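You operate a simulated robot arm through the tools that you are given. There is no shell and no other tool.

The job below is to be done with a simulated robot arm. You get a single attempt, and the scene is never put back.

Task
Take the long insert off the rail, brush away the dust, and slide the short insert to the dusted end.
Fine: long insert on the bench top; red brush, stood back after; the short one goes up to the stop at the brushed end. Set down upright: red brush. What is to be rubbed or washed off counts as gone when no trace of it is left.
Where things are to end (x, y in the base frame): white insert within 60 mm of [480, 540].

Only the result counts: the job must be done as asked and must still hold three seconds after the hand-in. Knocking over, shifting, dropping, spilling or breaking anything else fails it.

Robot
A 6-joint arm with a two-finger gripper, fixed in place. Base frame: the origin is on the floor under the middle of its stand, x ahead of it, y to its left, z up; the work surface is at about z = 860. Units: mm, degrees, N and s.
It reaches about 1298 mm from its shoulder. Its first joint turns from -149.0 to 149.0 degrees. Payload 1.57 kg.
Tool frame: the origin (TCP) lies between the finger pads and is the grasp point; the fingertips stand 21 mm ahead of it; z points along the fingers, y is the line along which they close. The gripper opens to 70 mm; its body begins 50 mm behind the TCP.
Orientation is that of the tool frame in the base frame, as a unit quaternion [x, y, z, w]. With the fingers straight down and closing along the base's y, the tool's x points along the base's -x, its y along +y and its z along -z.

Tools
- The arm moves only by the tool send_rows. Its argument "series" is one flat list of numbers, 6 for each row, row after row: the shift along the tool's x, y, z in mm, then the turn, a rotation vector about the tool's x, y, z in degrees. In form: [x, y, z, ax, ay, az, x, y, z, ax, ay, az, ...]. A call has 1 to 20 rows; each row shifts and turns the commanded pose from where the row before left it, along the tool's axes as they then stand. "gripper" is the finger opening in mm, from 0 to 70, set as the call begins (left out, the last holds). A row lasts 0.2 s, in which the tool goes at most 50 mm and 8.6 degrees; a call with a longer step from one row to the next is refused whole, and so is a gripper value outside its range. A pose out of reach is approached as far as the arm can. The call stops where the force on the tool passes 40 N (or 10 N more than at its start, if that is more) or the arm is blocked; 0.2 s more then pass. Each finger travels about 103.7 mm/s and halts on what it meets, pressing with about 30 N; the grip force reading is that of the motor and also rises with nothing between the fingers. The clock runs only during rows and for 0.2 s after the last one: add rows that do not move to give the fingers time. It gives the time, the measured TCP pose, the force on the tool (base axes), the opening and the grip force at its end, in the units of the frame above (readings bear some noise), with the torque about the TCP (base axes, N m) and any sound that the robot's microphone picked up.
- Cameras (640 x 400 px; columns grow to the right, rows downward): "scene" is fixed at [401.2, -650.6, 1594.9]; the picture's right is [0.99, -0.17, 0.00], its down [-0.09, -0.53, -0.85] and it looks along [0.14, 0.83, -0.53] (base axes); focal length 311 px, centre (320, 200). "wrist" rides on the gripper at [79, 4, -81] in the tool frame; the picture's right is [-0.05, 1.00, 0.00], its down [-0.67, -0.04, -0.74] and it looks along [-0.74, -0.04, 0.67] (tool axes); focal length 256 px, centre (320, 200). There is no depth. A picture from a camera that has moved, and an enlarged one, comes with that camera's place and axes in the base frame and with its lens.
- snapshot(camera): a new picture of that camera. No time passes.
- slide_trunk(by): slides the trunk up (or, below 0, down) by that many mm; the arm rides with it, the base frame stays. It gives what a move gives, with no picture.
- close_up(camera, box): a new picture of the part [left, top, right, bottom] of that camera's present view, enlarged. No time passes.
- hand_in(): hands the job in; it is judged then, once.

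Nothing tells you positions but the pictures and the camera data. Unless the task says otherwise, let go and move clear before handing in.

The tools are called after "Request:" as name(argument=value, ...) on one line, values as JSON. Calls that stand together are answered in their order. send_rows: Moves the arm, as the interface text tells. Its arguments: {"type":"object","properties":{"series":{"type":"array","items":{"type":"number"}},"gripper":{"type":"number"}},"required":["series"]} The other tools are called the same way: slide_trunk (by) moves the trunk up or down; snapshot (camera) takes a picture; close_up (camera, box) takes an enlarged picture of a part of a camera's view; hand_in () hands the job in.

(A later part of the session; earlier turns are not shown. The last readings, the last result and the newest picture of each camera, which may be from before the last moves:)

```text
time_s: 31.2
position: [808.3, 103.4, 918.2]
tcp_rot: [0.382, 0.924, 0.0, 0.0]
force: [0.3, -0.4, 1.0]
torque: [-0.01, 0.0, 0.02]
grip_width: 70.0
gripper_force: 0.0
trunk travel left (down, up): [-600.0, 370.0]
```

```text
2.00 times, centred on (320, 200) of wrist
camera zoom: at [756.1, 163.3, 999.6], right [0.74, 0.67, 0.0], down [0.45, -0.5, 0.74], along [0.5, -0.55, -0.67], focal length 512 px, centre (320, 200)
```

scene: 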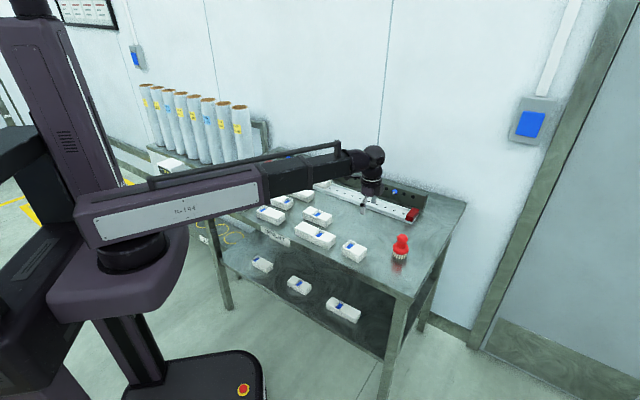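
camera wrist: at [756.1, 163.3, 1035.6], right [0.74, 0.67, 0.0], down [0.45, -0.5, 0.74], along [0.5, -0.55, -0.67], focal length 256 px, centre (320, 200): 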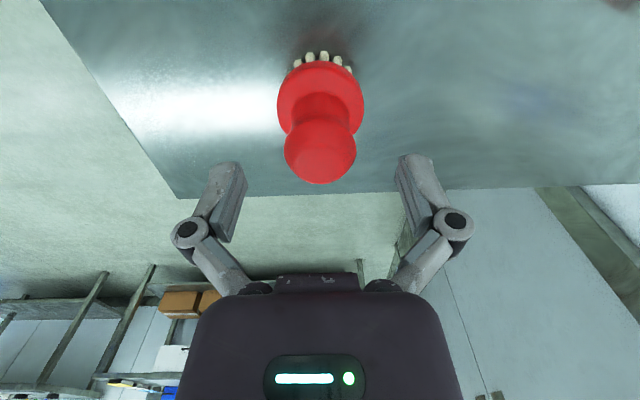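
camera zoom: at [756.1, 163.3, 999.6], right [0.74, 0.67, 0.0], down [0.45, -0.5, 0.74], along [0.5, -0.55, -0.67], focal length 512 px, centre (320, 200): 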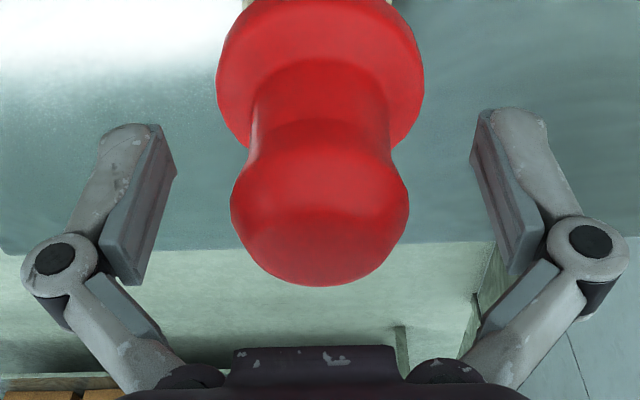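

Well centred; closing on the knob now.

Request:
send_rows(series=[-1.5, 0, 0, 0, 0, 0, 0, 0, 0, 0, 0, 0, 0, 0, 0, 0, 0, 0, 0, 0, 0, 0, 0, 0], gripper=28)

Request:
close_up(camera="scene", box=[370, 210, 430, 262])

Request:
close_up(camera="wrist", box=[160, 100, 480, 300])

```text
time_s: 32.2
position: [810.1, 103.6, 919.0]
tcp_rot: [0.382, 0.924, 0.0, 0.0]
force: [1.3, -0.8, 7.8]
torque: [0.0, -0.08, 0.03]
grip_width: 33.6
gripper_force: 30.5
trunk travel left (down, up): [-600.0, 370.0]
```

```text
7.69 times, centred on (400, 236) of scene
camera zoom: at [401.2, -650.6, 1594.9], right [0.99, -0.17, 0.0], down [-0.09, -0.53, -0.85], along [0.14, 0.83, -0.53], focal length 2393 px, centre (-295, -77)
```

zoom: 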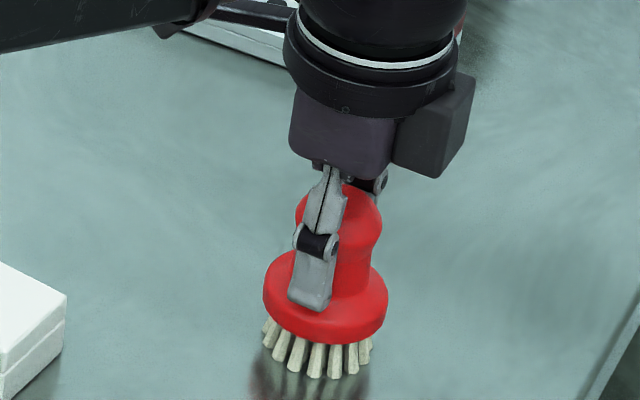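

```text
2.00 times, centred on (320, 200) of wrist
camera zoom: at [757.1, 162.1, 1000.1], right [0.74, 0.67, 0.0], down [0.45, -0.5, 0.74], along [0.5, -0.55, -0.67], focal length 512 px, centre (320, 200)
```

zoom: 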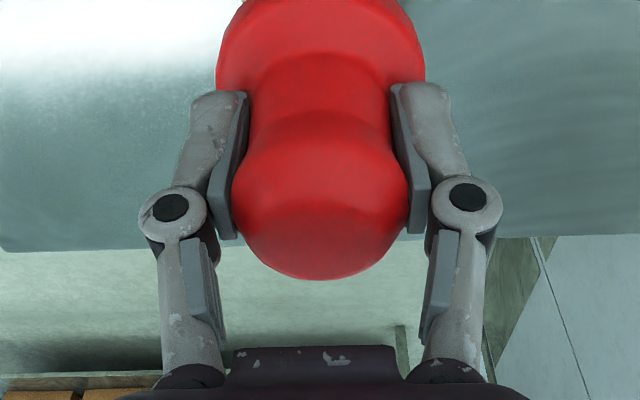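

The brush is held (33.6 mm, 30 N). I'll lift it 100 mm and re-examine the dusty end from the scene camera.

Request:
slide_trunk(by=100)

Request:
close_up(camera="scene", box=[250, 150, 346, 210])

Request:
close_up(camera="scene", box=[256, 154, 312, 189])

Request:
close_up(camera="scene", box=[360, 170, 440, 230])

Request:
close_up(camera="wrist", box=[160, 0, 480, 200])

```text
time_s: 33.6
position: [810.2, 102.8, 1019.4]
tcp_rot: [0.383, 0.924, 0.0, -0.001]
force: [0.5, -0.2, 0.2]
torque: [0.01, 0.0, -0.03]
grip_width: 33.3
gripper_force: 30.1
trunk travel left (down, up): [-700.0, 270.0]
```

```text
6.67 times, centred on (298, 180) of scene
camera zoom: at [401.2, -650.6, 1594.9], right [0.99, -0.17, 0.0], down [-0.09, -0.53, -0.85], along [0.14, 0.83, -0.53], focal length 2074 px, centre (467, 333)
```

zoom: 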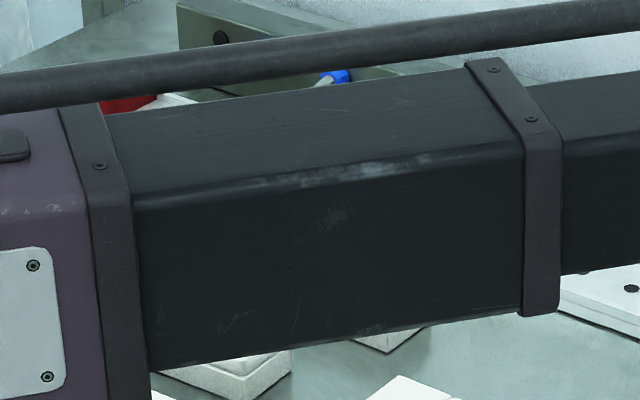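

```text
11.43 times, centred on (284, 172) of scene
camera zoom: at [401.2, -650.6, 1594.9], right [0.99, -0.17, 0.0], down [-0.09, -0.53, -0.85], along [0.14, 0.83, -0.53], focal length 3556 px, centre (731, 526)
```

zoom: 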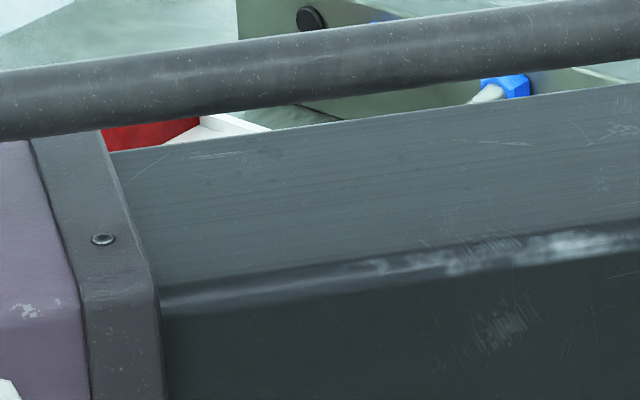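

```text
6.67 times, centred on (400, 200) of scene
camera zoom: at [401.2, -650.6, 1594.9], right [0.99, -0.17, 0.0], down [-0.09, -0.53, -0.85], along [0.14, 0.83, -0.53], focal length 2074 px, centre (-213, 200)
```

zoom: 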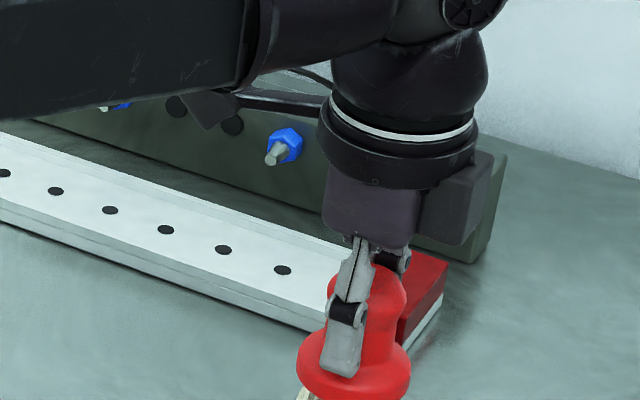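

```text
2.00 times, centred on (320, 100) of wrist
camera zoom: at [757.6, 162.2, 1099.4], right [0.74, 0.67, 0.0], down [0.45, -0.5, 0.74], along [0.5, -0.55, -0.67], focal length 512 px, centre (320, 400)
```

zoom: 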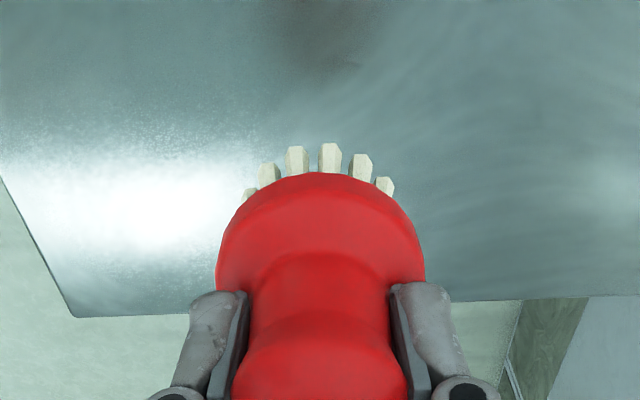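

The right end of the rail looks clean, so the dust is only at the left end. I'll carry the brush, 100 mm above standing height, to above the left stop where the wrist camera looks back over the dust.

Request:
send_rows(series=[41.5, 11.5, 0, 0, 0, 0, 41.5, 11.5, 0, 0, 0, 0, 41.5, 11.5, 0, 0, 0, 0, 41.5, 11.5, 0, 0, 0, 0, 41.5, 11.5, 0, 0, 0, 0, 41.5, 11.5, 0, 0, 0, 0, 41.5, 11.5, 0, 0, 0, 0, 41.5, 11.5, 0, 0, 0, 0, 41.5, 11.5, 0, 0, 0, 0, 41.5, 11.5, 0, 0, 0, 0, 41.5, 11.5, 0, 0, 0, 0, 41.5, 11.5, 0, 0, 0, 0, 41.5, 11.5, 0, 0, 0, 0, 41.5, 11.5, 0, 0, 0, 0, 41.5, 11.5, 0, 0, 0, 0, 41.5, 11.5, 0, 0, 0, 0, 41.5, 11.5, 0, 0, 0, 0, 41.5, 11.5, 0, 0, 0, 0, 41.5, 11.5, 0, 0, 0, 0, 41.5, 11.5, 0, 0, 0, 0])

Request:
snapshot(camera="wrist")

Request:
snapshot(camera="scene")

```text
time_s: 37.8
position: [383.6, 853.8, 1018.8]
tcp_rot: [0.382, 0.924, -0.001, 0.0]
force: [-0.3, -0.1, -0.6]
torque: [0.02, 0.05, 0.0]
grip_width: 33.5
gripper_force: 29.8
trunk travel left (down, up): [-700.0, 270.0]
```

```text
taken
camera wrist: at [331.7, 913.4, 1099.1], right [0.74, 0.67, 0.0], down [0.45, -0.5, 0.74], along [0.5, -0.56, -0.67], focal length 256 px, centre (320, 200)
```

wrist: 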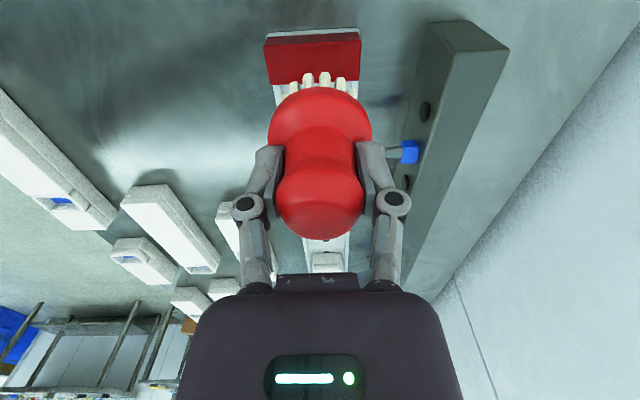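

```text
taken
```

scene: 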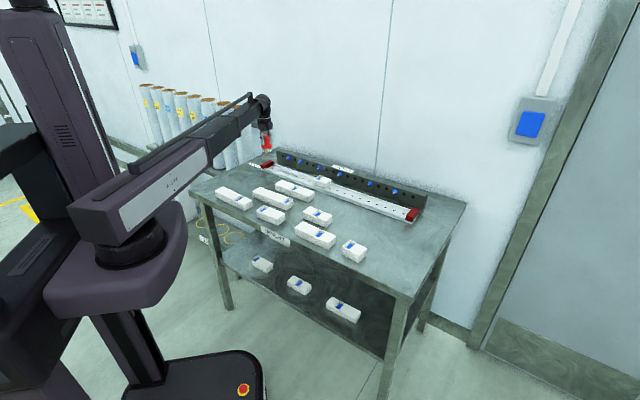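

The left stop is at about (377, 855) with its rail-side face near 10 mm further along. The scene camera now sees the dusty part clearly; I'll zoom in.

Request:
close_up(camera="scene", box=[256, 154, 312, 189])

Request:
close_up(camera="scene", box=[262, 158, 340, 198])

Request:
close_up(camera="scene", box=[240, 120, 320, 185])

```text
11.43 times, centred on (284, 172) of scene
camera zoom: at [401.2, -650.6, 1594.9], right [0.99, -0.17, 0.0], down [-0.09, -0.53, -0.85], along [0.14, 0.83, -0.53], focal length 3556 px, centre (731, 526)
```

zoom: 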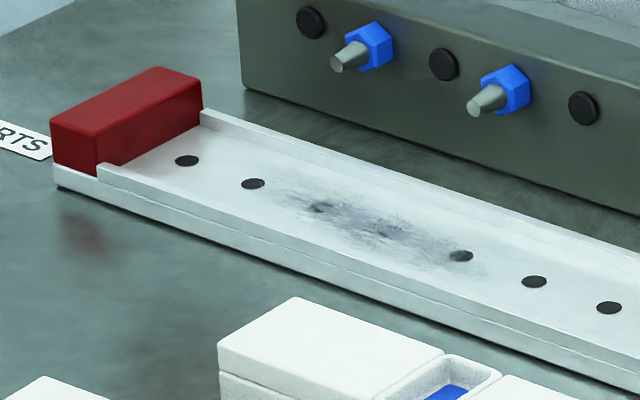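

```text
8.21 times, centred on (301, 178) of scene
camera zoom: at [401.2, -650.6, 1594.9], right [0.99, -0.17, 0.0], down [-0.09, -0.53, -0.85], along [0.14, 0.83, -0.53], focal length 2553 px, centre (476, 380)
```

zoom: 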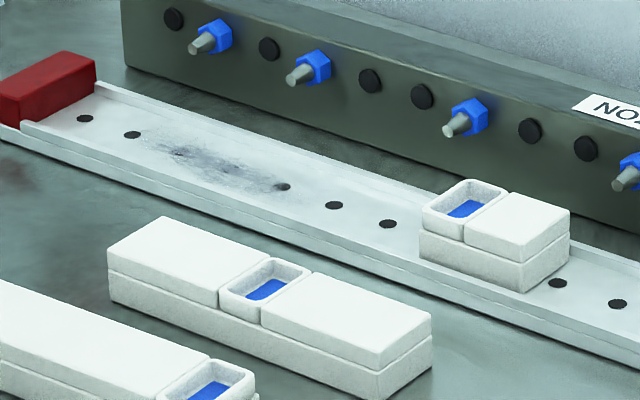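

```text
6.15 times, centred on (280, 152) of scene
camera zoom: at [401.2, -650.6, 1594.9], right [0.99, -0.17, 0.0], down [-0.09, -0.53, -0.85], along [0.14, 0.83, -0.53], focal length 1915 px, centre (566, 492)
```

zoom: 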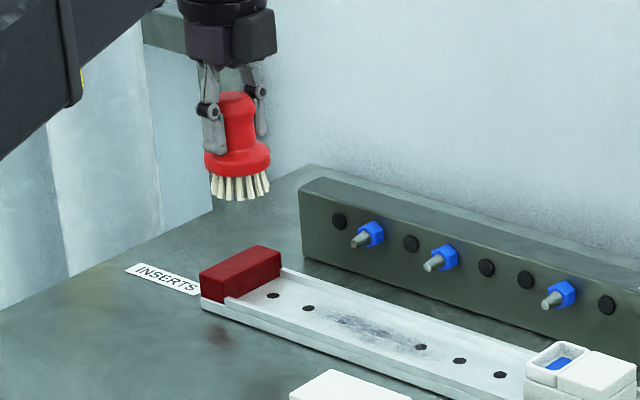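

Dust covers roughly 65 to 195 mm from the stop along the rail's centre line. I'll align the brush over the rail just beyond the stop and lower it to a few mm above the rail floor, then check alignment.

Request:
send_rows(series=[-26, -2.2, 0, 0, 0, 0, -26, -2.2, 0, 0, 0, 0, 0, 0, 0, 0, 0, 0])

Request:
slide_trunk(by=-70)

Request:
close_up(camera="scene", box=[256, 144, 320, 184])

Request:
snapshot(camera="wrist")

```text
time_s: 38.6
position: [418.4, 812.7, 1019.3]
tcp_rot: [0.383, 0.924, -0.001, -0.001]
force: [-0.1, -0.5, -0.1]
torque: [-0.02, 0.04, 0.0]
grip_width: 33.4
gripper_force: 29.8
trunk travel left (down, up): [-700.0, 270.0]
```

```text
time_s: 39.6
position: [419.1, 812.1, 948.3]
tcp_rot: [0.384, 0.924, -0.001, 0.0]
force: [-0.2, -0.3, -0.8]
torque: [0.02, 0.0, -0.01]
grip_width: 33.4
gripper_force: 29.3
trunk travel left (down, up): [-630.0, 340.0]
```

```text
10.00 times, centred on (288, 164) of scene
camera zoom: at [401.2, -650.6, 1594.9], right [0.99, -0.17, 0.0], down [-0.09, -0.53, -0.85], along [0.14, 0.83, -0.53], focal length 3111 px, centre (640, 560)
```

zoom: 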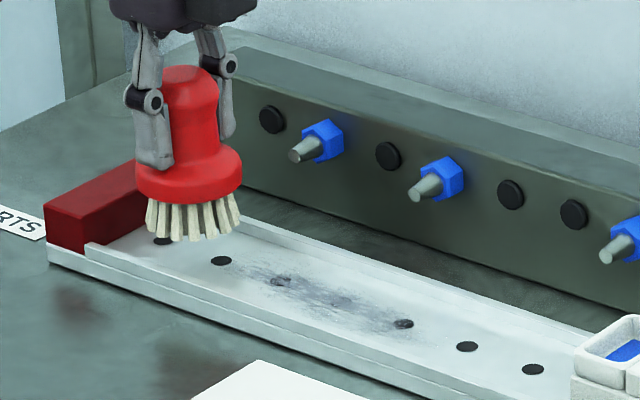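

```text
taken
camera wrist: at [366.3, 871.5, 1029.6], right [0.74, 0.67, 0.0], down [0.45, -0.5, 0.74], along [0.5, -0.55, -0.67], focal length 256 px, centre (320, 200)
```

wrist: 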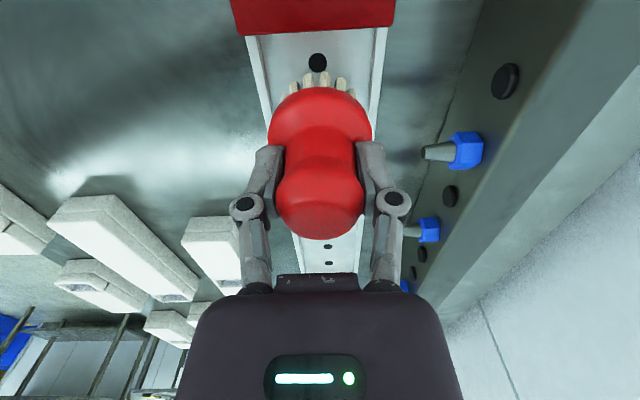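

The brush is centred on the rail within about 1 mm, over a clean spot by the stop. I'll lower in small steps until the bristles touch the rail floor.

Request:
slide_trunk(by=-14)

Request:
slide_trunk(by=-2)

Request:
slide_trunk(by=-1)

Request:
close_up(camera="scene", box=[256, 149, 304, 179])

```text
time_s: 40.3
position: [418.7, 811.7, 934.7]
tcp_rot: [0.382, 0.924, -0.001, 0.0]
force: [-0.3, -0.3, -1.2]
torque: [-0.01, -0.02, -0.04]
grip_width: 33.5
gripper_force: 29.5
trunk travel left (down, up): [-616.0, 354.0]
```

```text
time_s: 40.8
position: [418.4, 812.0, 932.6]
tcp_rot: [0.383, 0.924, -0.001, 0.0]
force: [0.0, -0.6, 0.1]
torque: [-0.02, -0.02, 0.02]
grip_width: 33.4
gripper_force: 30.2
trunk travel left (down, up): [-614.0, 356.0]
```

```text
time_s: 41.3
position: [417.9, 811.7, 932.7]
tcp_rot: [0.383, 0.924, -0.001, 0.0]
force: [0.6, -0.2, -0.4]
torque: [-0.01, -0.02, -0.04]
grip_width: 33.2
gripper_force: 29.9
trunk travel left (down, up): [-613.0, 357.0]
```

```text
13.33 times, centred on (280, 164) of scene
camera zoom: at [401.2, -650.6, 1594.9], right [0.99, -0.17, 0.0], down [-0.09, -0.53, -0.85], along [0.14, 0.83, -0.53], focal length 4148 px, centre (853, 680)
```

zoom: 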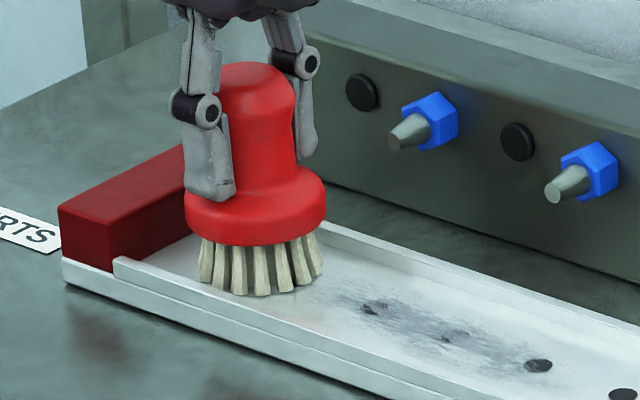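

Request:
slide_trunk(by=-1)

Request:
slide_trunk(by=-1)

```text
time_s: 41.8
position: [418.9, 812.4, 931.7]
tcp_rot: [0.382, 0.924, 0.0, -0.002]
force: [1.1, 2.3, 8.4]
torque: [0.13, -0.1, 0.0]
grip_width: 33.5
gripper_force: 30.0
trunk travel left (down, up): [-612.0, 358.0]
```

```text
time_s: 42.3
position: [417.1, 811.0, 931.8]
tcp_rot: [0.382, 0.924, 0.001, -0.001]
force: [3.3, 5.2, 22.3]
torque: [0.19, -0.12, 0.04]
grip_width: 33.2
gripper_force: 30.0
trunk travel left (down, up): [-611.0, 359.0]
```

The bristles touch at trunk -612 (8 N). I'll back off to that light pressure and make a slow stroke along the rail over the dust.

Request:
slide_trunk(by=1)

Request:
send_rows(series=[-10, 0, 0, 0, 0, 0, -10, 0, 0, 0, 0, 0, -10, 0, 0, 0, 0, 0, -10, 0, 0, 0, 0, 0, -10, 0, 0, 0, 0, 0, -10, 0, 0, 0, 0, 0, -10, 0, 0, 0, 0, 0, -10, 0, 0, 0, 0, 0])

Request:
close_up(camera="scene", box=[256, 149, 320, 189])

```text
time_s: 42.8
position: [418.4, 811.9, 931.7]
tcp_rot: [0.382, 0.924, -0.001, 0.0]
force: [1.6, 3.5, 11.5]
torque: [0.14, -0.07, 0.01]
grip_width: 33.2
gripper_force: 29.9
trunk travel left (down, up): [-612.0, 358.0]
```

```text
time_s: 44.6
position: [474.8, 754.1, 930.5]
tcp_rot: [0.383, 0.924, -0.001, 0.0]
force: [-1.4, 0.6, 7.1]
torque: [0.1, 0.01, 0.01]
grip_width: 33.2
gripper_force: 30.4
trunk travel left (down, up): [-612.0, 358.0]
```

```text
10.00 times, centred on (288, 169) of scene
camera zoom: at [401.2, -650.6, 1594.9], right [0.99, -0.17, 0.0], down [-0.09, -0.53, -0.85], along [0.14, 0.83, -0.53], focal length 3111 px, centre (640, 510)
```

zoom: 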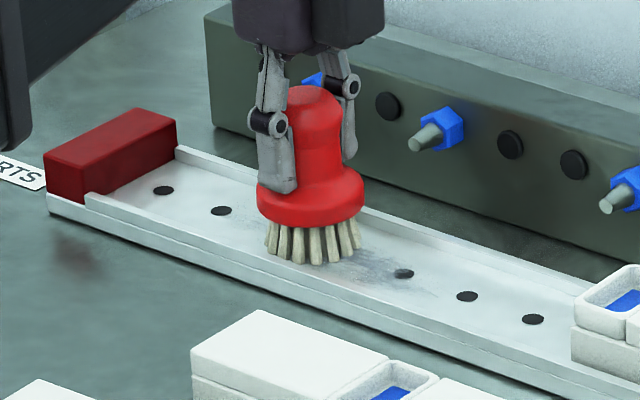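

The stroke is removing the dust. Continuing past the far end of the patch.

Request:
send_rows(series=[-10, 0, 0, 0, 0, 0, -10, 0, 0, 0, 0, 0, -10, 0, 0, 0, 0, 0, -10, 0, 0, 0, 0, 0, -10, 0, 0, 0, 0, 0, -10, 0, 0, 0, 0, 0, -10, 0, 0, 0, 0, 0, -10, 0, 0, 0, 0, 0, -8, 0, 0, 0, 0, 0])

Request:
close_up(camera="scene", box=[262, 152, 334, 197])

```text
time_s: 46.6
position: [537.7, 694.0, 932.5]
tcp_rot: [0.383, 0.924, -0.001, -0.001]
force: [-0.9, 2.1, 7.4]
torque: [0.07, -0.01, -0.03]
grip_width: 33.3
gripper_force: 30.3
trunk travel left (down, up): [-612.0, 358.0]
```

```text
8.89 times, centred on (298, 174) of scene
camera zoom: at [401.2, -650.6, 1594.9], right [0.99, -0.17, 0.0], down [-0.09, -0.53, -0.85], along [0.14, 0.83, -0.53], focal length 2766 px, centre (516, 427)
```

zoom: 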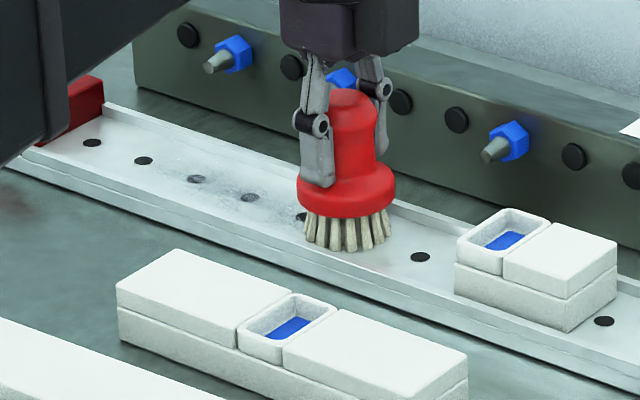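

Most is gone but a faint residue remains, so I'll scrub back with a small side-to-side zigzag.

Request:
send_rows(series=[8, 5, 0, 0, 0, 0, 8, -10, 0, 0, 0, 0, 8, 10, 0, 0, 0, 0, 8, -10, 0, 0, 0, 0, 8, 10, 0, 0, 0, 0, 8, -10, 0, 0, 0, 0, 8, 10, 0, 0, 0, 0, 8, -10, 0, 0, 0, 0, 8, 10, 0, 0, 0, 0, 8, -10, 0, 0, 0, 0, 8, 10, 0, 0, 0, 0, 8, -10, 0, 0, 0, 0, 8, 10, 0, 0, 0, 0, 8, -10, 0, 0, 0, 0, 8, 10, 0, 0, 0, 0, 8, -10, 0, 0, 0, 0, 8, 10, 0, 0, 0, 0, 8, -10, 0, 0, 0, 0, 8, 10, 0, 0, 0, 0, 8, -5, 0, 0, 0, 0])

Request:
close_up(camera="scene", box=[256, 149, 328, 194])

Request:
snapshot(camera="wrist")

```text
time_s: 50.8
position: [424.0, 806.8, 931.9]
tcp_rot: [0.382, 0.924, -0.001, -0.001]
force: [0.3, 0.7, 6.7]
torque: [0.05, -0.08, 0.01]
grip_width: 33.3
gripper_force: 29.8
trunk travel left (down, up): [-612.0, 358.0]
```

```text
8.89 times, centred on (292, 172) of scene
camera zoom: at [401.2, -650.6, 1594.9], right [0.99, -0.17, 0.0], down [-0.09, -0.53, -0.85], along [0.14, 0.83, -0.53], focal length 2766 px, centre (569, 453)
```

zoom: 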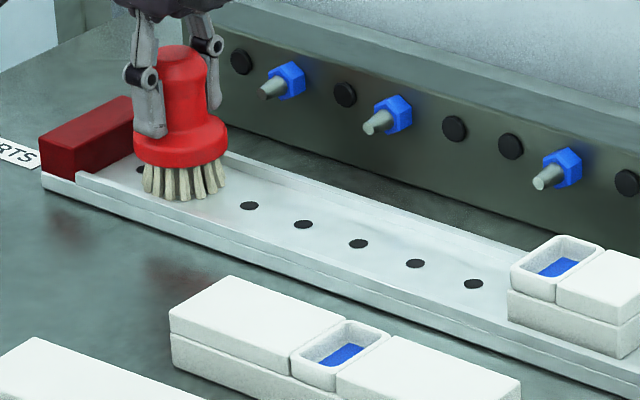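

```text
taken
camera wrist: at [371.8, 865.9, 1012.0], right [0.74, 0.67, 0.0], down [0.45, -0.5, 0.74], along [0.5, -0.55, -0.67], focal length 256 px, centre (320, 200)
```

wrist: 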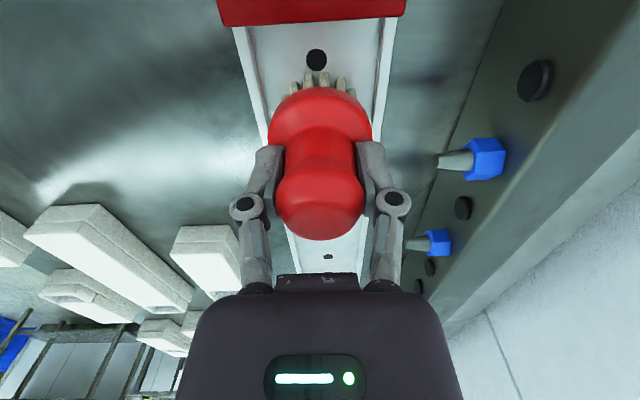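

The patch looks clean now; I'll check at high zoom, and do one more scrub pass for safety.

Request:
close_up(camera="scene", box=[272, 162, 312, 187])

Request:
send_rows(series=[-8, -6, 0, 0, 0, 0, -8, 12, 0, 0, 0, 0, -8, -12, 0, 0, 0, 0, -8, 12, 0, 0, 0, 0, -8, -12, 0, 0, 0, 0, -8, 12, 0, 0, 0, 0, -8, -12, 0, 0, 0, 0, -8, 12, 0, 0, 0, 0, -8, -12, 0, 0, 0, 0, -8, 12, 0, 0, 0, 0, -8, -12, 0, 0, 0, 0, -8, 12, 0, 0, 0, 0, -8, -12, 0, 0, 0, 0, -8, 12, 0, 0, 0, 0, -8, -12, 0, 0, 0, 0, -8, 12, 0, 0, 0, 0, -8, -12, 0, 0, 0, 0, -8, 12, 0, 0, 0, 0, -8, -12, 0, 0, 0, 0, -8, 6, 0, 0, 0, 0])

Request:
close_up(camera="scene", box=[262, 152, 334, 197])

```text
16.00 times, centred on (292, 174) of scene
camera zoom: at [401.2, -650.6, 1594.9], right [0.99, -0.17, 0.0], down [-0.09, -0.53, -0.85], along [0.14, 0.83, -0.53], focal length 4978 px, centre (768, 608)
```

zoom: 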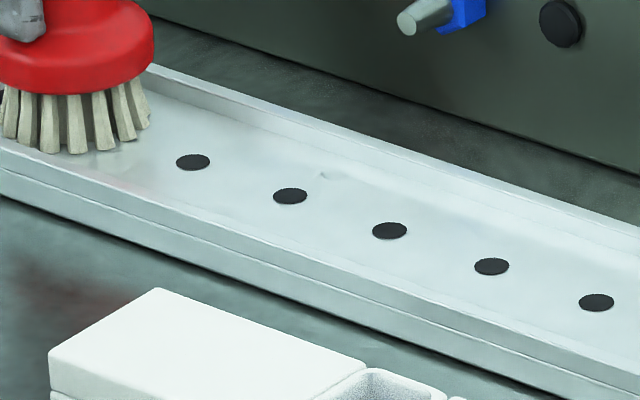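

```text
time_s: 55.0
position: [535.6, 692.7, 932.4]
tcp_rot: [0.383, 0.924, -0.001, -0.001]
force: [-1.7, -0.4, 5.6]
torque: [0.04, 0.01, -0.01]
grip_width: 33.5
gripper_force: 30.0
trunk travel left (down, up): [-612.0, 358.0]
```

```text
8.89 times, centred on (298, 174) of scene
camera zoom: at [401.2, -650.6, 1594.9], right [0.99, -0.17, 0.0], down [-0.09, -0.53, -0.85], along [0.14, 0.83, -0.53], focal length 2766 px, centre (516, 427)
```

zoom: 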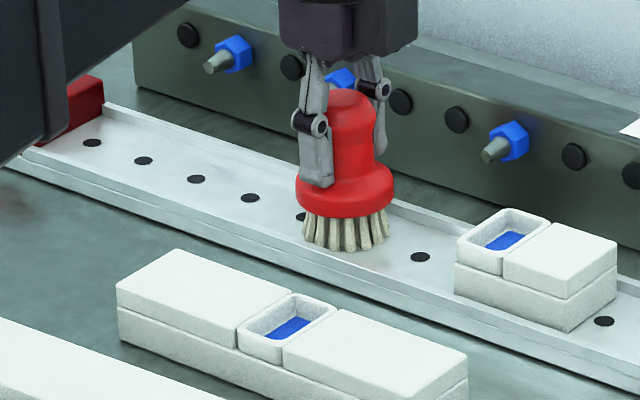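

One tiny speck was visible toward the rail's far side before this pass. I'll do another return pass biased to both sides and check again.

Request:
send_rows(series=[9, 7, 0, 0, 0, 0, 9, 0, 0, 0, 0, 0, 9, 0, 0, 0, 0, 0, 9, 0, 0, 0, 0, 0, 9, 0, 0, 0, 0, 0, 9, 0, 0, 0, 0, 0, 9, 0, 0, 0, 0, 0, 9, 0, 0, 0, 0, 0, 9, 0, 0, 0, 0, 0, 9, 0, 0, 0, 0, 0, 9, 0, 0, 0, 0, 0, 9, 0, 0, 0, 0, 0, 9, 0, 0, 0, 0, 0, 9, 0, 0, 0, 0, 0, 9, 0, 0, 0, 0, 0, 9, 0, 0, 0, 0, 0, 9, 0, 0, 0, 0, 0, 9, -7, 0, 0, 0, 0])

Request:
send_rows(series=[-9, -7, 0, 0, 0, 0, -9, 0, 0, 0, 0, 0, -9, 0, 0, 0, 0, 0, -9, 0, 0, 0, 0, 0, -9, 0, 0, 0, 0, 0, -9, 0, 0, 0, 0, 0, -9, 0, 0, 0, 0, 0, -9, 0, 0, 0, 0, 0, -9, 0, 0, 0, 0, 0, -9, 0, 0, 0, 0, 0, -9, 0, 0, 0, 0, 0, -9, 0, 0, 0, 0, 0, -9, 0, 0, 0, 0, 0, -9, 0, 0, 0, 0, 0, -9, 0, 0, 0, 0, 0, -9, 0, 0, 0, 0, 0, -9, 0, 0, 0, 0, 0, -9, 7, 0, 0, 0, 0])

Request:
close_up(camera="scene", box=[262, 157, 302, 182])

```text
time_s: 58.8
position: [422.9, 808.1, 932.3]
tcp_rot: [0.383, 0.924, 0.0, 0.0]
force: [1.3, 1.9, 7.2]
torque: [0.18, -0.07, -0.03]
grip_width: 33.5
gripper_force: 30.1
trunk travel left (down, up): [-612.0, 358.0]
```

```text
time_s: 62.6
position: [537.1, 690.7, 931.5]
tcp_rot: [0.382, 0.924, -0.003, -0.001]
force: [-1.8, -2.3, 6.6]
torque: [-0.19, -0.05, -0.06]
grip_width: 33.7
gripper_force: 29.7
trunk travel left (down, up): [-612.0, 358.0]
```

```text
16.00 times, centred on (282, 170) of scene
camera zoom: at [401.2, -650.6, 1594.9], right [0.99, -0.17, 0.0], down [-0.09, -0.53, -0.85], along [0.14, 0.83, -0.53], focal length 4978 px, centre (928, 688)
```

zoom: 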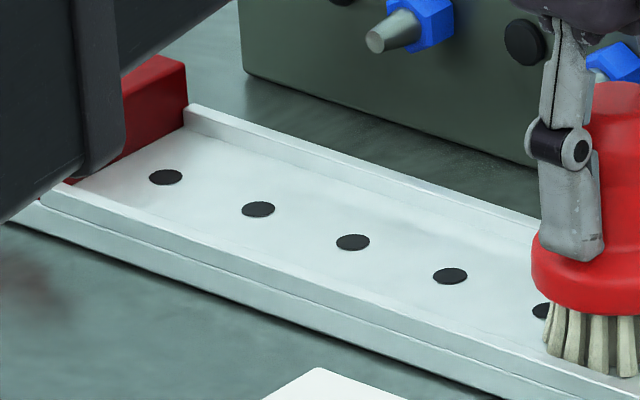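

That stretch is spotless. I'll lift the brush clear and check the rest, including where the brush stood.

Request:
slide_trunk(by=88)

Request:
close_up(camera="scene", box=[278, 162, 326, 192])

Request:
snapshot(camera="wrist")

Request:
close_up(camera="scene", box=[290, 110, 350, 170])

```text
time_s: 63.9
position: [538.5, 693.6, 1019.5]
tcp_rot: [0.383, 0.924, -0.001, 0.0]
force: [0.8, 0.4, -1.1]
torque: [-0.04, -0.01, 0.01]
grip_width: 33.4
gripper_force: 29.5
trunk travel left (down, up): [-700.0, 270.0]
```

```text
13.33 times, centred on (302, 177) of scene
camera zoom: at [401.2, -650.6, 1594.9], right [0.99, -0.17, 0.0], down [-0.09, -0.53, -0.85], along [0.14, 0.83, -0.53], focal length 4148 px, centre (560, 507)
```

zoom: 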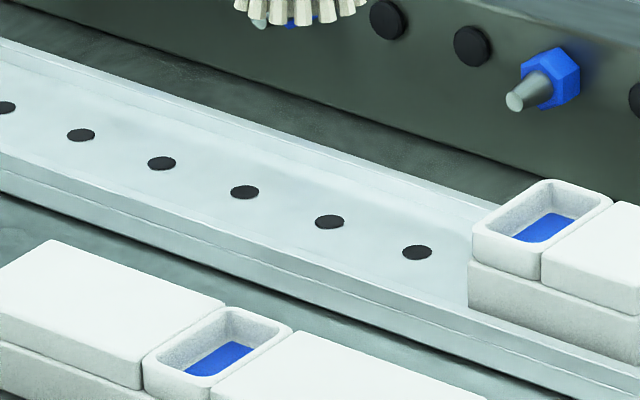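

```text
taken
camera wrist: at [485.4, 752.9, 1099.3], right [0.74, 0.67, 0.0], down [0.45, -0.5, 0.74], along [0.5, -0.55, -0.67], focal length 256 px, centre (320, 200)
```

wrist: 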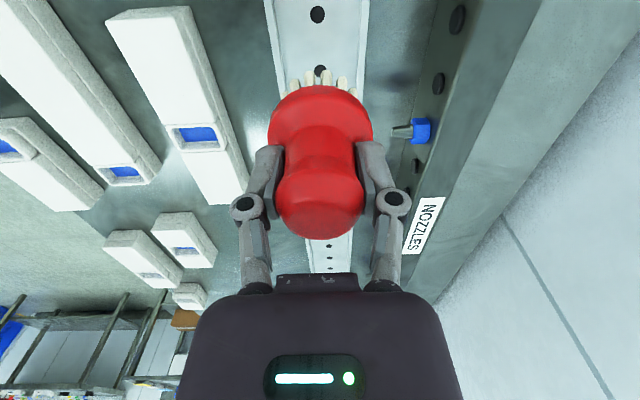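

```text
6.67 times, centred on (320, 140) of scene
camera zoom: at [401.2, -650.6, 1594.9], right [0.99, -0.17, 0.0], down [-0.09, -0.53, -0.85], along [0.14, 0.83, -0.53], focal length 2074 px, centre (320, 600)
```

zoom: 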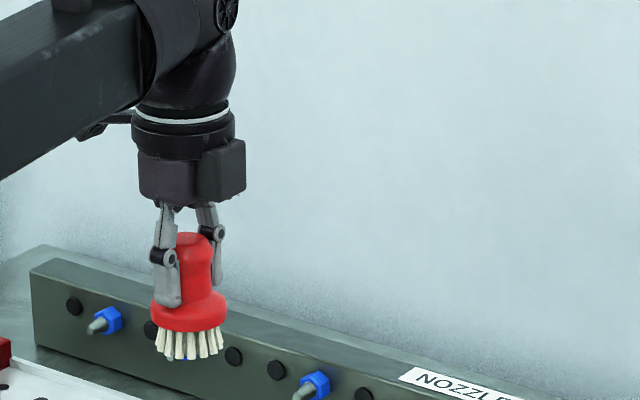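

All dust is gone and the brush hangs upright. I'll carry it back to where it stood, (810, 103).

Request:
send_rows(series=[-38.1, -14.1, 0, 0, 0, 0, -38.1, -14.1, 0, 0, 0, 0, -38.1, -14.1, 0, 0, 0, 0, -38.1, -14.1, 0, 0, 0, 0, -38.1, -14.1, 0, 0, 0, 0, -38.1, -14.1, 0, 0, 0, 0, -38.1, -14.1, 0, 0, 0, 0, -38.1, -14.1, 0, 0, 0, 0, -38.1, -14.1, 0, 0, 0, 0, -38.1, -14.1, 0, 0, 0, 0, -38.1, -14.1, 0, 0, 0, 0, -38.1, -14.1, 0, 0, 0, 0, -38.1, -14.1, 0, 0, 0, 0, -38.1, -14.1, 0, 0, 0, 0, -38.1, -14.1, 0, 0, 0, 0, -38.1, -14.1, 0, 0, 0, 0, 0, 0, 0, 0, 0, 0])

Request:
close_up(camera="scene", box=[360, 160, 440, 270])

```text
time_s: 67.5
position: [810.3, 102.0, 1018.7]
tcp_rot: [0.382, 0.924, -0.001, -0.002]
force: [0.9, -0.1, -1.0]
torque: [0.01, 0.02, 0.02]
grip_width: 33.7
gripper_force: 30.0
trunk travel left (down, up): [-700.0, 270.0]
```

```text
3.64 times, centred on (400, 215) of scene
camera zoom: at [401.2, -650.6, 1594.9], right [0.99, -0.17, 0.0], down [-0.09, -0.53, -0.85], along [0.14, 0.83, -0.53], focal length 1131 px, centre (29, 146)
```

zoom: 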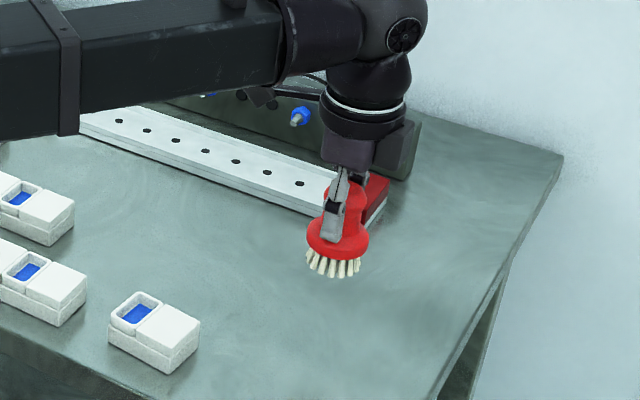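

Request:
slide_trunk(by=-96)

Request:
slide_trunk(by=-2)

Request:
slide_trunk(by=-1)

Request:
slide_trunk(by=-1)

```text
time_s: 68.8
position: [809.4, 101.5, 922.7]
tcp_rot: [0.383, 0.924, -0.001, -0.001]
force: [0.2, -0.7, -0.6]
torque: [-0.02, 0.0, -0.03]
grip_width: 33.4
gripper_force: 29.7
trunk travel left (down, up): [-604.0, 366.0]
```

```text
time_s: 69.3
position: [809.9, 101.6, 920.4]
tcp_rot: [0.382, 0.924, 0.0, -0.001]
force: [0.0, -0.3, 0.1]
torque: [0.0, 0.01, 0.0]
grip_width: 33.3
gripper_force: 29.7
trunk travel left (down, up): [-602.0, 368.0]
```

```text
time_s: 69.8
position: [809.3, 101.3, 920.9]
tcp_rot: [0.382, 0.924, -0.001, 0.0]
force: [0.5, -0.1, 0.3]
torque: [0.0, 0.0, -0.01]
grip_width: 33.1
gripper_force: 29.8
trunk travel left (down, up): [-601.0, 369.0]
```

```text
time_s: 70.3
position: [809.8, 101.5, 919.2]
tcp_rot: [0.383, 0.924, -0.001, 0.0]
force: [3.7, 0.4, 11.5]
torque: [-0.15, -0.43, 0.05]
grip_width: 33.5
gripper_force: 30.3
trunk travel left (down, up): [-600.0, 370.0]
```

The bristles touch the bench at the original height. I'll ease off slightly and open the fingers.

Request:
slide_trunk(by=0.5)

Request:
send_rows(series=[0, 0, 0, 0, 0, 0, 0, 0, 0, 0, 0, 0, 0, 0, 0, 0, 0, 0], gripper=45)

Request:
send_rows(series=[0, 0, 0, 0, 0, 0, 0, 0, 0, 0, 0, 0, 0, 0, 0, 0, 0, 0], gripper=70)

Request:
close_up(camera="scene", box=[370, 210, 430, 262])

Request:
close_up(camera="wrist", box=[160, 100, 480, 300])

```text
time_s: 70.8
position: [809.3, 101.1, 920.5]
tcp_rot: [0.383, 0.924, -0.001, 0.0]
force: [2.7, 0.9, 7.0]
torque: [-0.07, -0.31, 0.06]
grip_width: 33.4
gripper_force: 29.7
trunk travel left (down, up): [-601.0, 369.0]
```

```text
time_s: 71.6
position: [808.8, 102.1, 920.0]
tcp_rot: [0.383, 0.924, 0.0, -0.001]
force: [0.8, -0.2, 0.0]
torque: [-0.04, -0.02, 0.03]
grip_width: 45.2
gripper_force: 0.1
trunk travel left (down, up): [-601.0, 369.0]
```

```text
time_s: 72.4
position: [809.1, 102.3, 919.2]
tcp_rot: [0.383, 0.924, -0.001, 0.0]
force: [-0.8, -0.6, -0.6]
torque: [0.01, 0.0, -0.01]
grip_width: 70.0
gripper_force: 0.0
trunk travel left (down, up): [-601.0, 369.0]
```

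```text
7.69 times, centred on (400, 236) of scene
camera zoom: at [401.2, -650.6, 1594.9], right [0.99, -0.17, 0.0], down [-0.09, -0.53, -0.85], along [0.14, 0.83, -0.53], focal length 2393 px, centre (-295, -77)
```

zoom: 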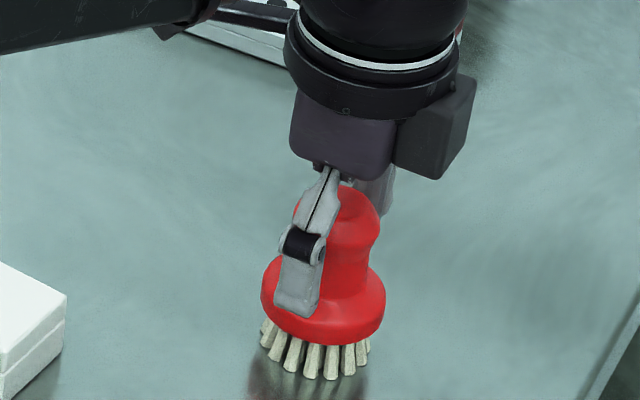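

```text
2.00 times, centred on (320, 200) of wrist
camera zoom: at [757.0, 161.2, 1000.1], right [0.74, 0.67, 0.0], down [0.45, -0.5, 0.74], along [0.5, -0.55, -0.67], focal length 512 px, centre (320, 200)
```

zoom: 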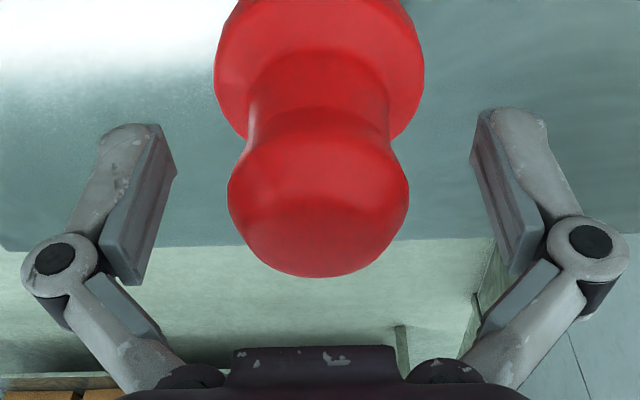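

The brush stands upright at its old place (within about 1 mm). I'll rise and go look at the short insert.

Request:
slide_trunk(by=100)

Request:
send_rows(series=[39.4, 14.1, 0, 0, 0, 0, 39.4, 14.1, 0, 0, 0, 0, 39.4, 14.1, 0, 0, 0, 0, 39.4, 14.1, 0, 0, 0, 0, 39.4, 14.1, 0, 0, 0, 0, 39.4, 14.1, 0, 0, 0, 0, 39.4, 14.1, 0, 0, 0, 0, 39.4, 14.1, 0, 0, 0, 0, 39.4, 14.1, 0, 0, 0, 0, 39.4, 14.1, 0, 0, 0, 0, 39.4, 14.1, 0, 0, 0, 0, 39.4, 14.1, 0, 0, 0, 0, 39.4, 14.1, 0, 0, 0, 0, 39.4, 14.1, 0, 0, 0, 0, 39.4, 14.1, 0, 0, 0, 0, 39.4, 14.1, 0, 0, 0, 0, 0, 0, 0, 0, 0, 0])

Request:
snapshot(camera="wrist")

Request:
snapshot(camera="scene")

```text
time_s: 73.7
position: [809.1, 101.5, 1019.1]
tcp_rot: [0.382, 0.924, 0.0, -0.001]
force: [0.5, 0.1, -0.4]
torque: [0.0, -0.04, -0.02]
grip_width: 70.2
gripper_force: 0.1
trunk travel left (down, up): [-701.0, 269.0]
```

```text
time_s: 77.3
position: [521.6, 707.7, 1021.1]
tcp_rot: [0.383, 0.924, 0.0, -0.001]
force: [0.0, 0.1, 0.1]
torque: [0.0, -0.01, -0.02]
grip_width: 69.8
gripper_force: 0.1
trunk travel left (down, up): [-701.0, 269.0]
```

```text
taken
camera wrist: at [469.2, 767.4, 1100.1], right [0.74, 0.67, 0.0], down [0.45, -0.5, 0.74], along [0.5, -0.55, -0.67], focal length 256 px, centre (320, 200)
```

wrist: 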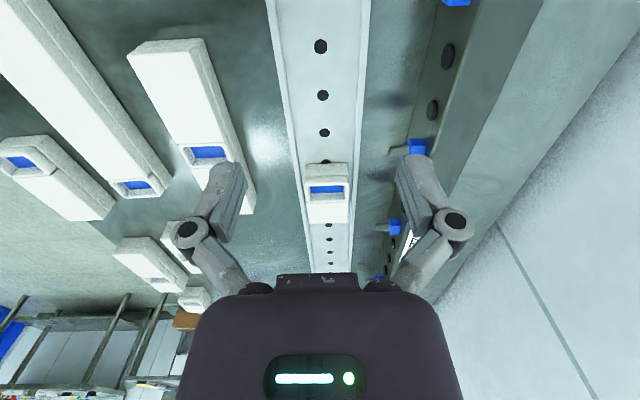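

```text
taken
```

scene: 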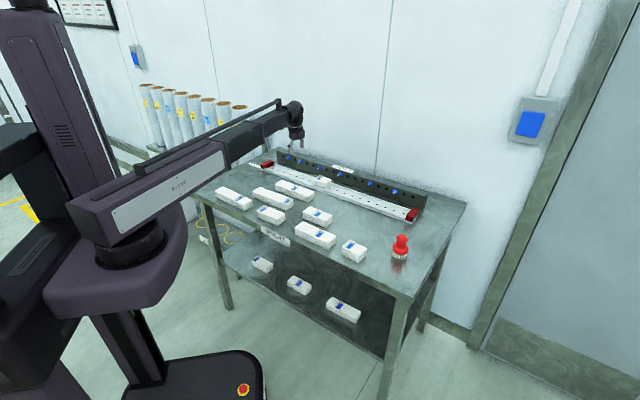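

The short insert is about 148 mm ahead, near s-centre of the rail, 2 mm to the side. I'll move above it and recheck from closer.

Request:
send_rows(series=[-37, 0.5, 0, 0, 0, 0, -37, 0.5, 0, 0, 0, 0, -37, 0.5, 0, 0, 0, 0, -37, 0.5, 0, 0, 0, 0, 0, 0, 0, 0, 0, 0])

Request:
slide_trunk(by=-90)

Request:
snapshot(camera="wrist")

Request:
close_up(camera="scene", box=[290, 150, 354, 198])

```text
time_s: 78.5
position: [628.8, 604.0, 1020.2]
tcp_rot: [0.383, 0.924, -0.001, 0.0]
force: [0.0, 0.5, 0.4]
torque: [-0.01, 0.0, 0.0]
grip_width: 69.9
gripper_force: 0.0
trunk travel left (down, up): [-701.0, 269.0]
```

```text
time_s: 79.8
position: [628.8, 603.9, 929.2]
tcp_rot: [0.382, 0.924, 0.0, 0.0]
force: [0.2, -0.8, 0.2]
torque: [-0.03, 0.0, 0.02]
grip_width: 70.0
gripper_force: 0.0
trunk travel left (down, up): [-611.0, 359.0]
```

```text
taken
camera wrist: at [576.7, 663.8, 1010.2], right [0.74, 0.67, 0.0], down [0.45, -0.5, 0.74], along [0.5, -0.55, -0.67], focal length 256 px, centre (320, 200)
```

wrist: 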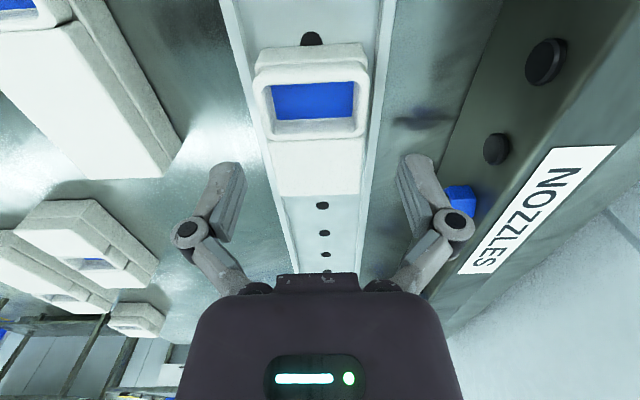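

```text
8.33 times, centred on (322, 174) of scene
camera zoom: at [401.2, -650.6, 1594.9], right [0.99, -0.17, 0.0], down [-0.09, -0.53, -0.85], along [0.14, 0.83, -0.53], focal length 2593 px, centre (303, 417)
```

zoom: 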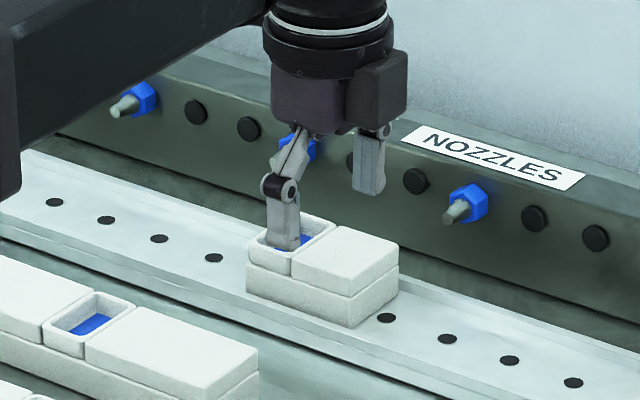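

The insert sits about 3 mm to one side of the tool axis and well centred lengthwise. I'll shift and lower to the same gripping height as before (trunk -578).

Request:
send_rows(series=[-1.5, -3, 0, 0, 0, 0, 0, 0, 0, 0, 0, 0])

Request:
slide_trunk(by=-25)

Request:
slide_trunk(by=-8)

Request:
snapshot(camera="wrist")

Request:
close_up(camera="scene", box=[300, 160, 348, 196])

```text
time_s: 80.4
position: [628.3, 601.4, 930.1]
tcp_rot: [0.383, 0.924, 0.0, -0.001]
force: [0.1, 0.2, 0.1]
torque: [-0.01, 0.04, 0.01]
grip_width: 69.9
gripper_force: 0.1
trunk travel left (down, up): [-611.0, 359.0]
```

```text
time_s: 81.1
position: [628.5, 601.4, 905.3]
tcp_rot: [0.382, 0.924, -0.001, -0.001]
force: [1.0, 0.1, 0.3]
torque: [-0.02, 0.02, 0.01]
grip_width: 69.8
gripper_force: 0.0
trunk travel left (down, up): [-586.0, 384.0]
```

```text
time_s: 81.7
position: [628.8, 602.0, 896.7]
tcp_rot: [0.383, 0.924, -0.001, 0.0]
force: [-0.2, 0.8, -0.1]
torque: [0.01, 0.0, -0.03]
grip_width: 70.0
gripper_force: 0.1
trunk travel left (down, up): [-578.0, 392.0]
```

```text
taken
camera wrist: at [575.8, 660.8, 977.1], right [0.74, 0.67, 0.0], down [0.45, -0.5, 0.74], along [0.5, -0.55, -0.67], focal length 256 px, centre (320, 200)
```

wrist: 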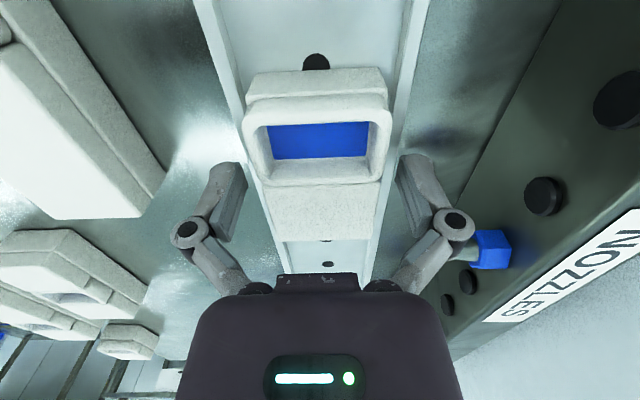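

```text
11.11 times, centred on (324, 178) of scene
camera zoom: at [401.2, -650.6, 1594.9], right [0.99, -0.17, 0.0], down [-0.09, -0.53, -0.85], along [0.14, 0.83, -0.53], focal length 3457 px, centre (276, 444)
```

zoom: 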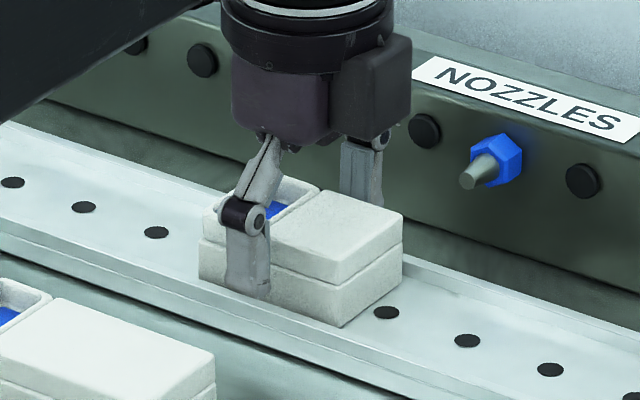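

The fingers straddle the insert cleanly. I'll shift 18 mm so the pads close on the plain part of its body, then grip.

Request:
send_rows(series=[-18, 0.5, 0, 0, 0, 0, 0, 0, 0, 0, 0, 0])

Request:
send_rows(series=[0, 0, 0, 0, 0, 0, 0, 0, 0, 0, 0, 0, 0, 0, 0, 0, 0, 0], gripper=44)

Request:
snapshot(camera="wrist")

Request:
close_up(camera="scene", box=[300, 160, 348, 196])

```text
time_s: 82.3
position: [642.0, 588.1, 896.2]
tcp_rot: [0.383, 0.924, -0.001, -0.001]
force: [-0.5, 0.3, -0.1]
torque: [-0.03, -0.01, -0.03]
grip_width: 70.0
gripper_force: 0.0
trunk travel left (down, up): [-578.0, 392.0]
```

```text
time_s: 83.1
position: [642.1, 589.1, 896.2]
tcp_rot: [0.383, 0.924, -0.001, 0.0]
force: [0.8, 0.3, 3.8]
torque: [-0.02, 0.02, -0.02]
grip_width: 49.5
gripper_force: 29.6
trunk travel left (down, up): [-578.0, 392.0]
```

```text
taken
camera wrist: at [589.5, 648.1, 977.3], right [0.74, 0.67, 0.0], down [0.45, -0.5, 0.74], along [0.5, -0.55, -0.67], focal length 256 px, centre (320, 200)
```

wrist: 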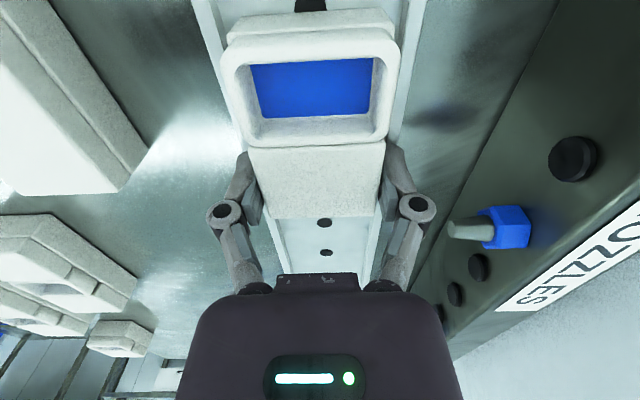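

```text
11.11 times, centred on (324, 178) of scene
camera zoom: at [401.2, -650.6, 1594.9], right [0.99, -0.17, 0.0], down [-0.09, -0.53, -0.85], along [0.14, 0.83, -0.53], focal length 3457 px, centre (276, 444)
```

zoom: 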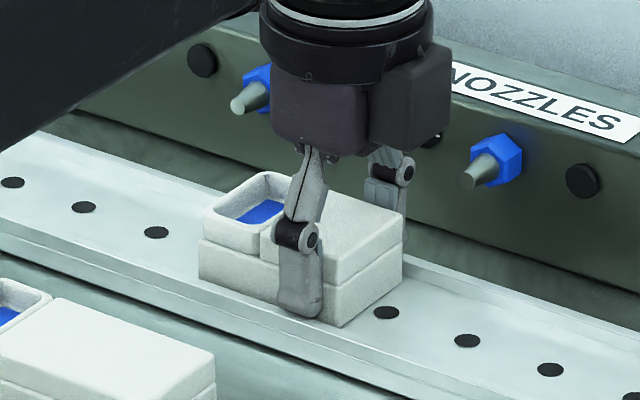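

The short insert is gripped at 49.5 mm. I'll slide it along the rail toward the left stop, stopping well short first.

Request:
send_rows(series=[15, 0, 0, 0, 0, 0, 15, 0, 0, 0, 0, 0, 15, 0, 0, 0, 0, 0, 15, 0, 0, 0, 0, 0])

Request:
close_up(camera="scene", box=[276, 150, 340, 198])

```text
time_s: 84.1
position: [599.6, 631.9, 897.6]
tcp_rot: [0.383, 0.924, 0.0, -0.001]
force: [-0.2, -0.1, 4.1]
torque: [-0.06, -0.07, -0.03]
grip_width: 49.2
gripper_force: 29.6
trunk travel left (down, up): [-578.0, 392.0]
```

```text
8.33 times, centred on (308, 174) of scene
camera zoom: at [401.2, -650.6, 1594.9], right [0.99, -0.17, 0.0], down [-0.09, -0.53, -0.85], along [0.14, 0.83, -0.53], focal length 2593 px, centre (420, 417)
```

zoom: 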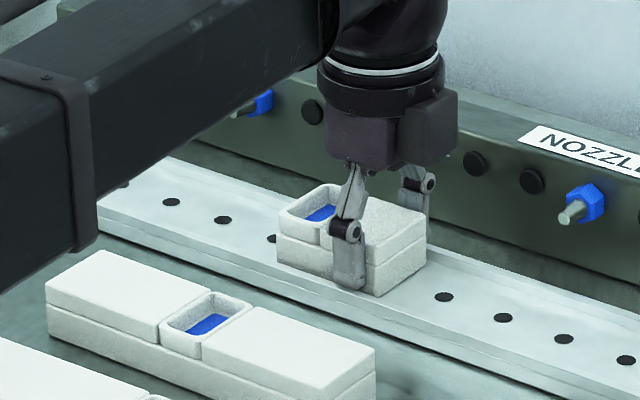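

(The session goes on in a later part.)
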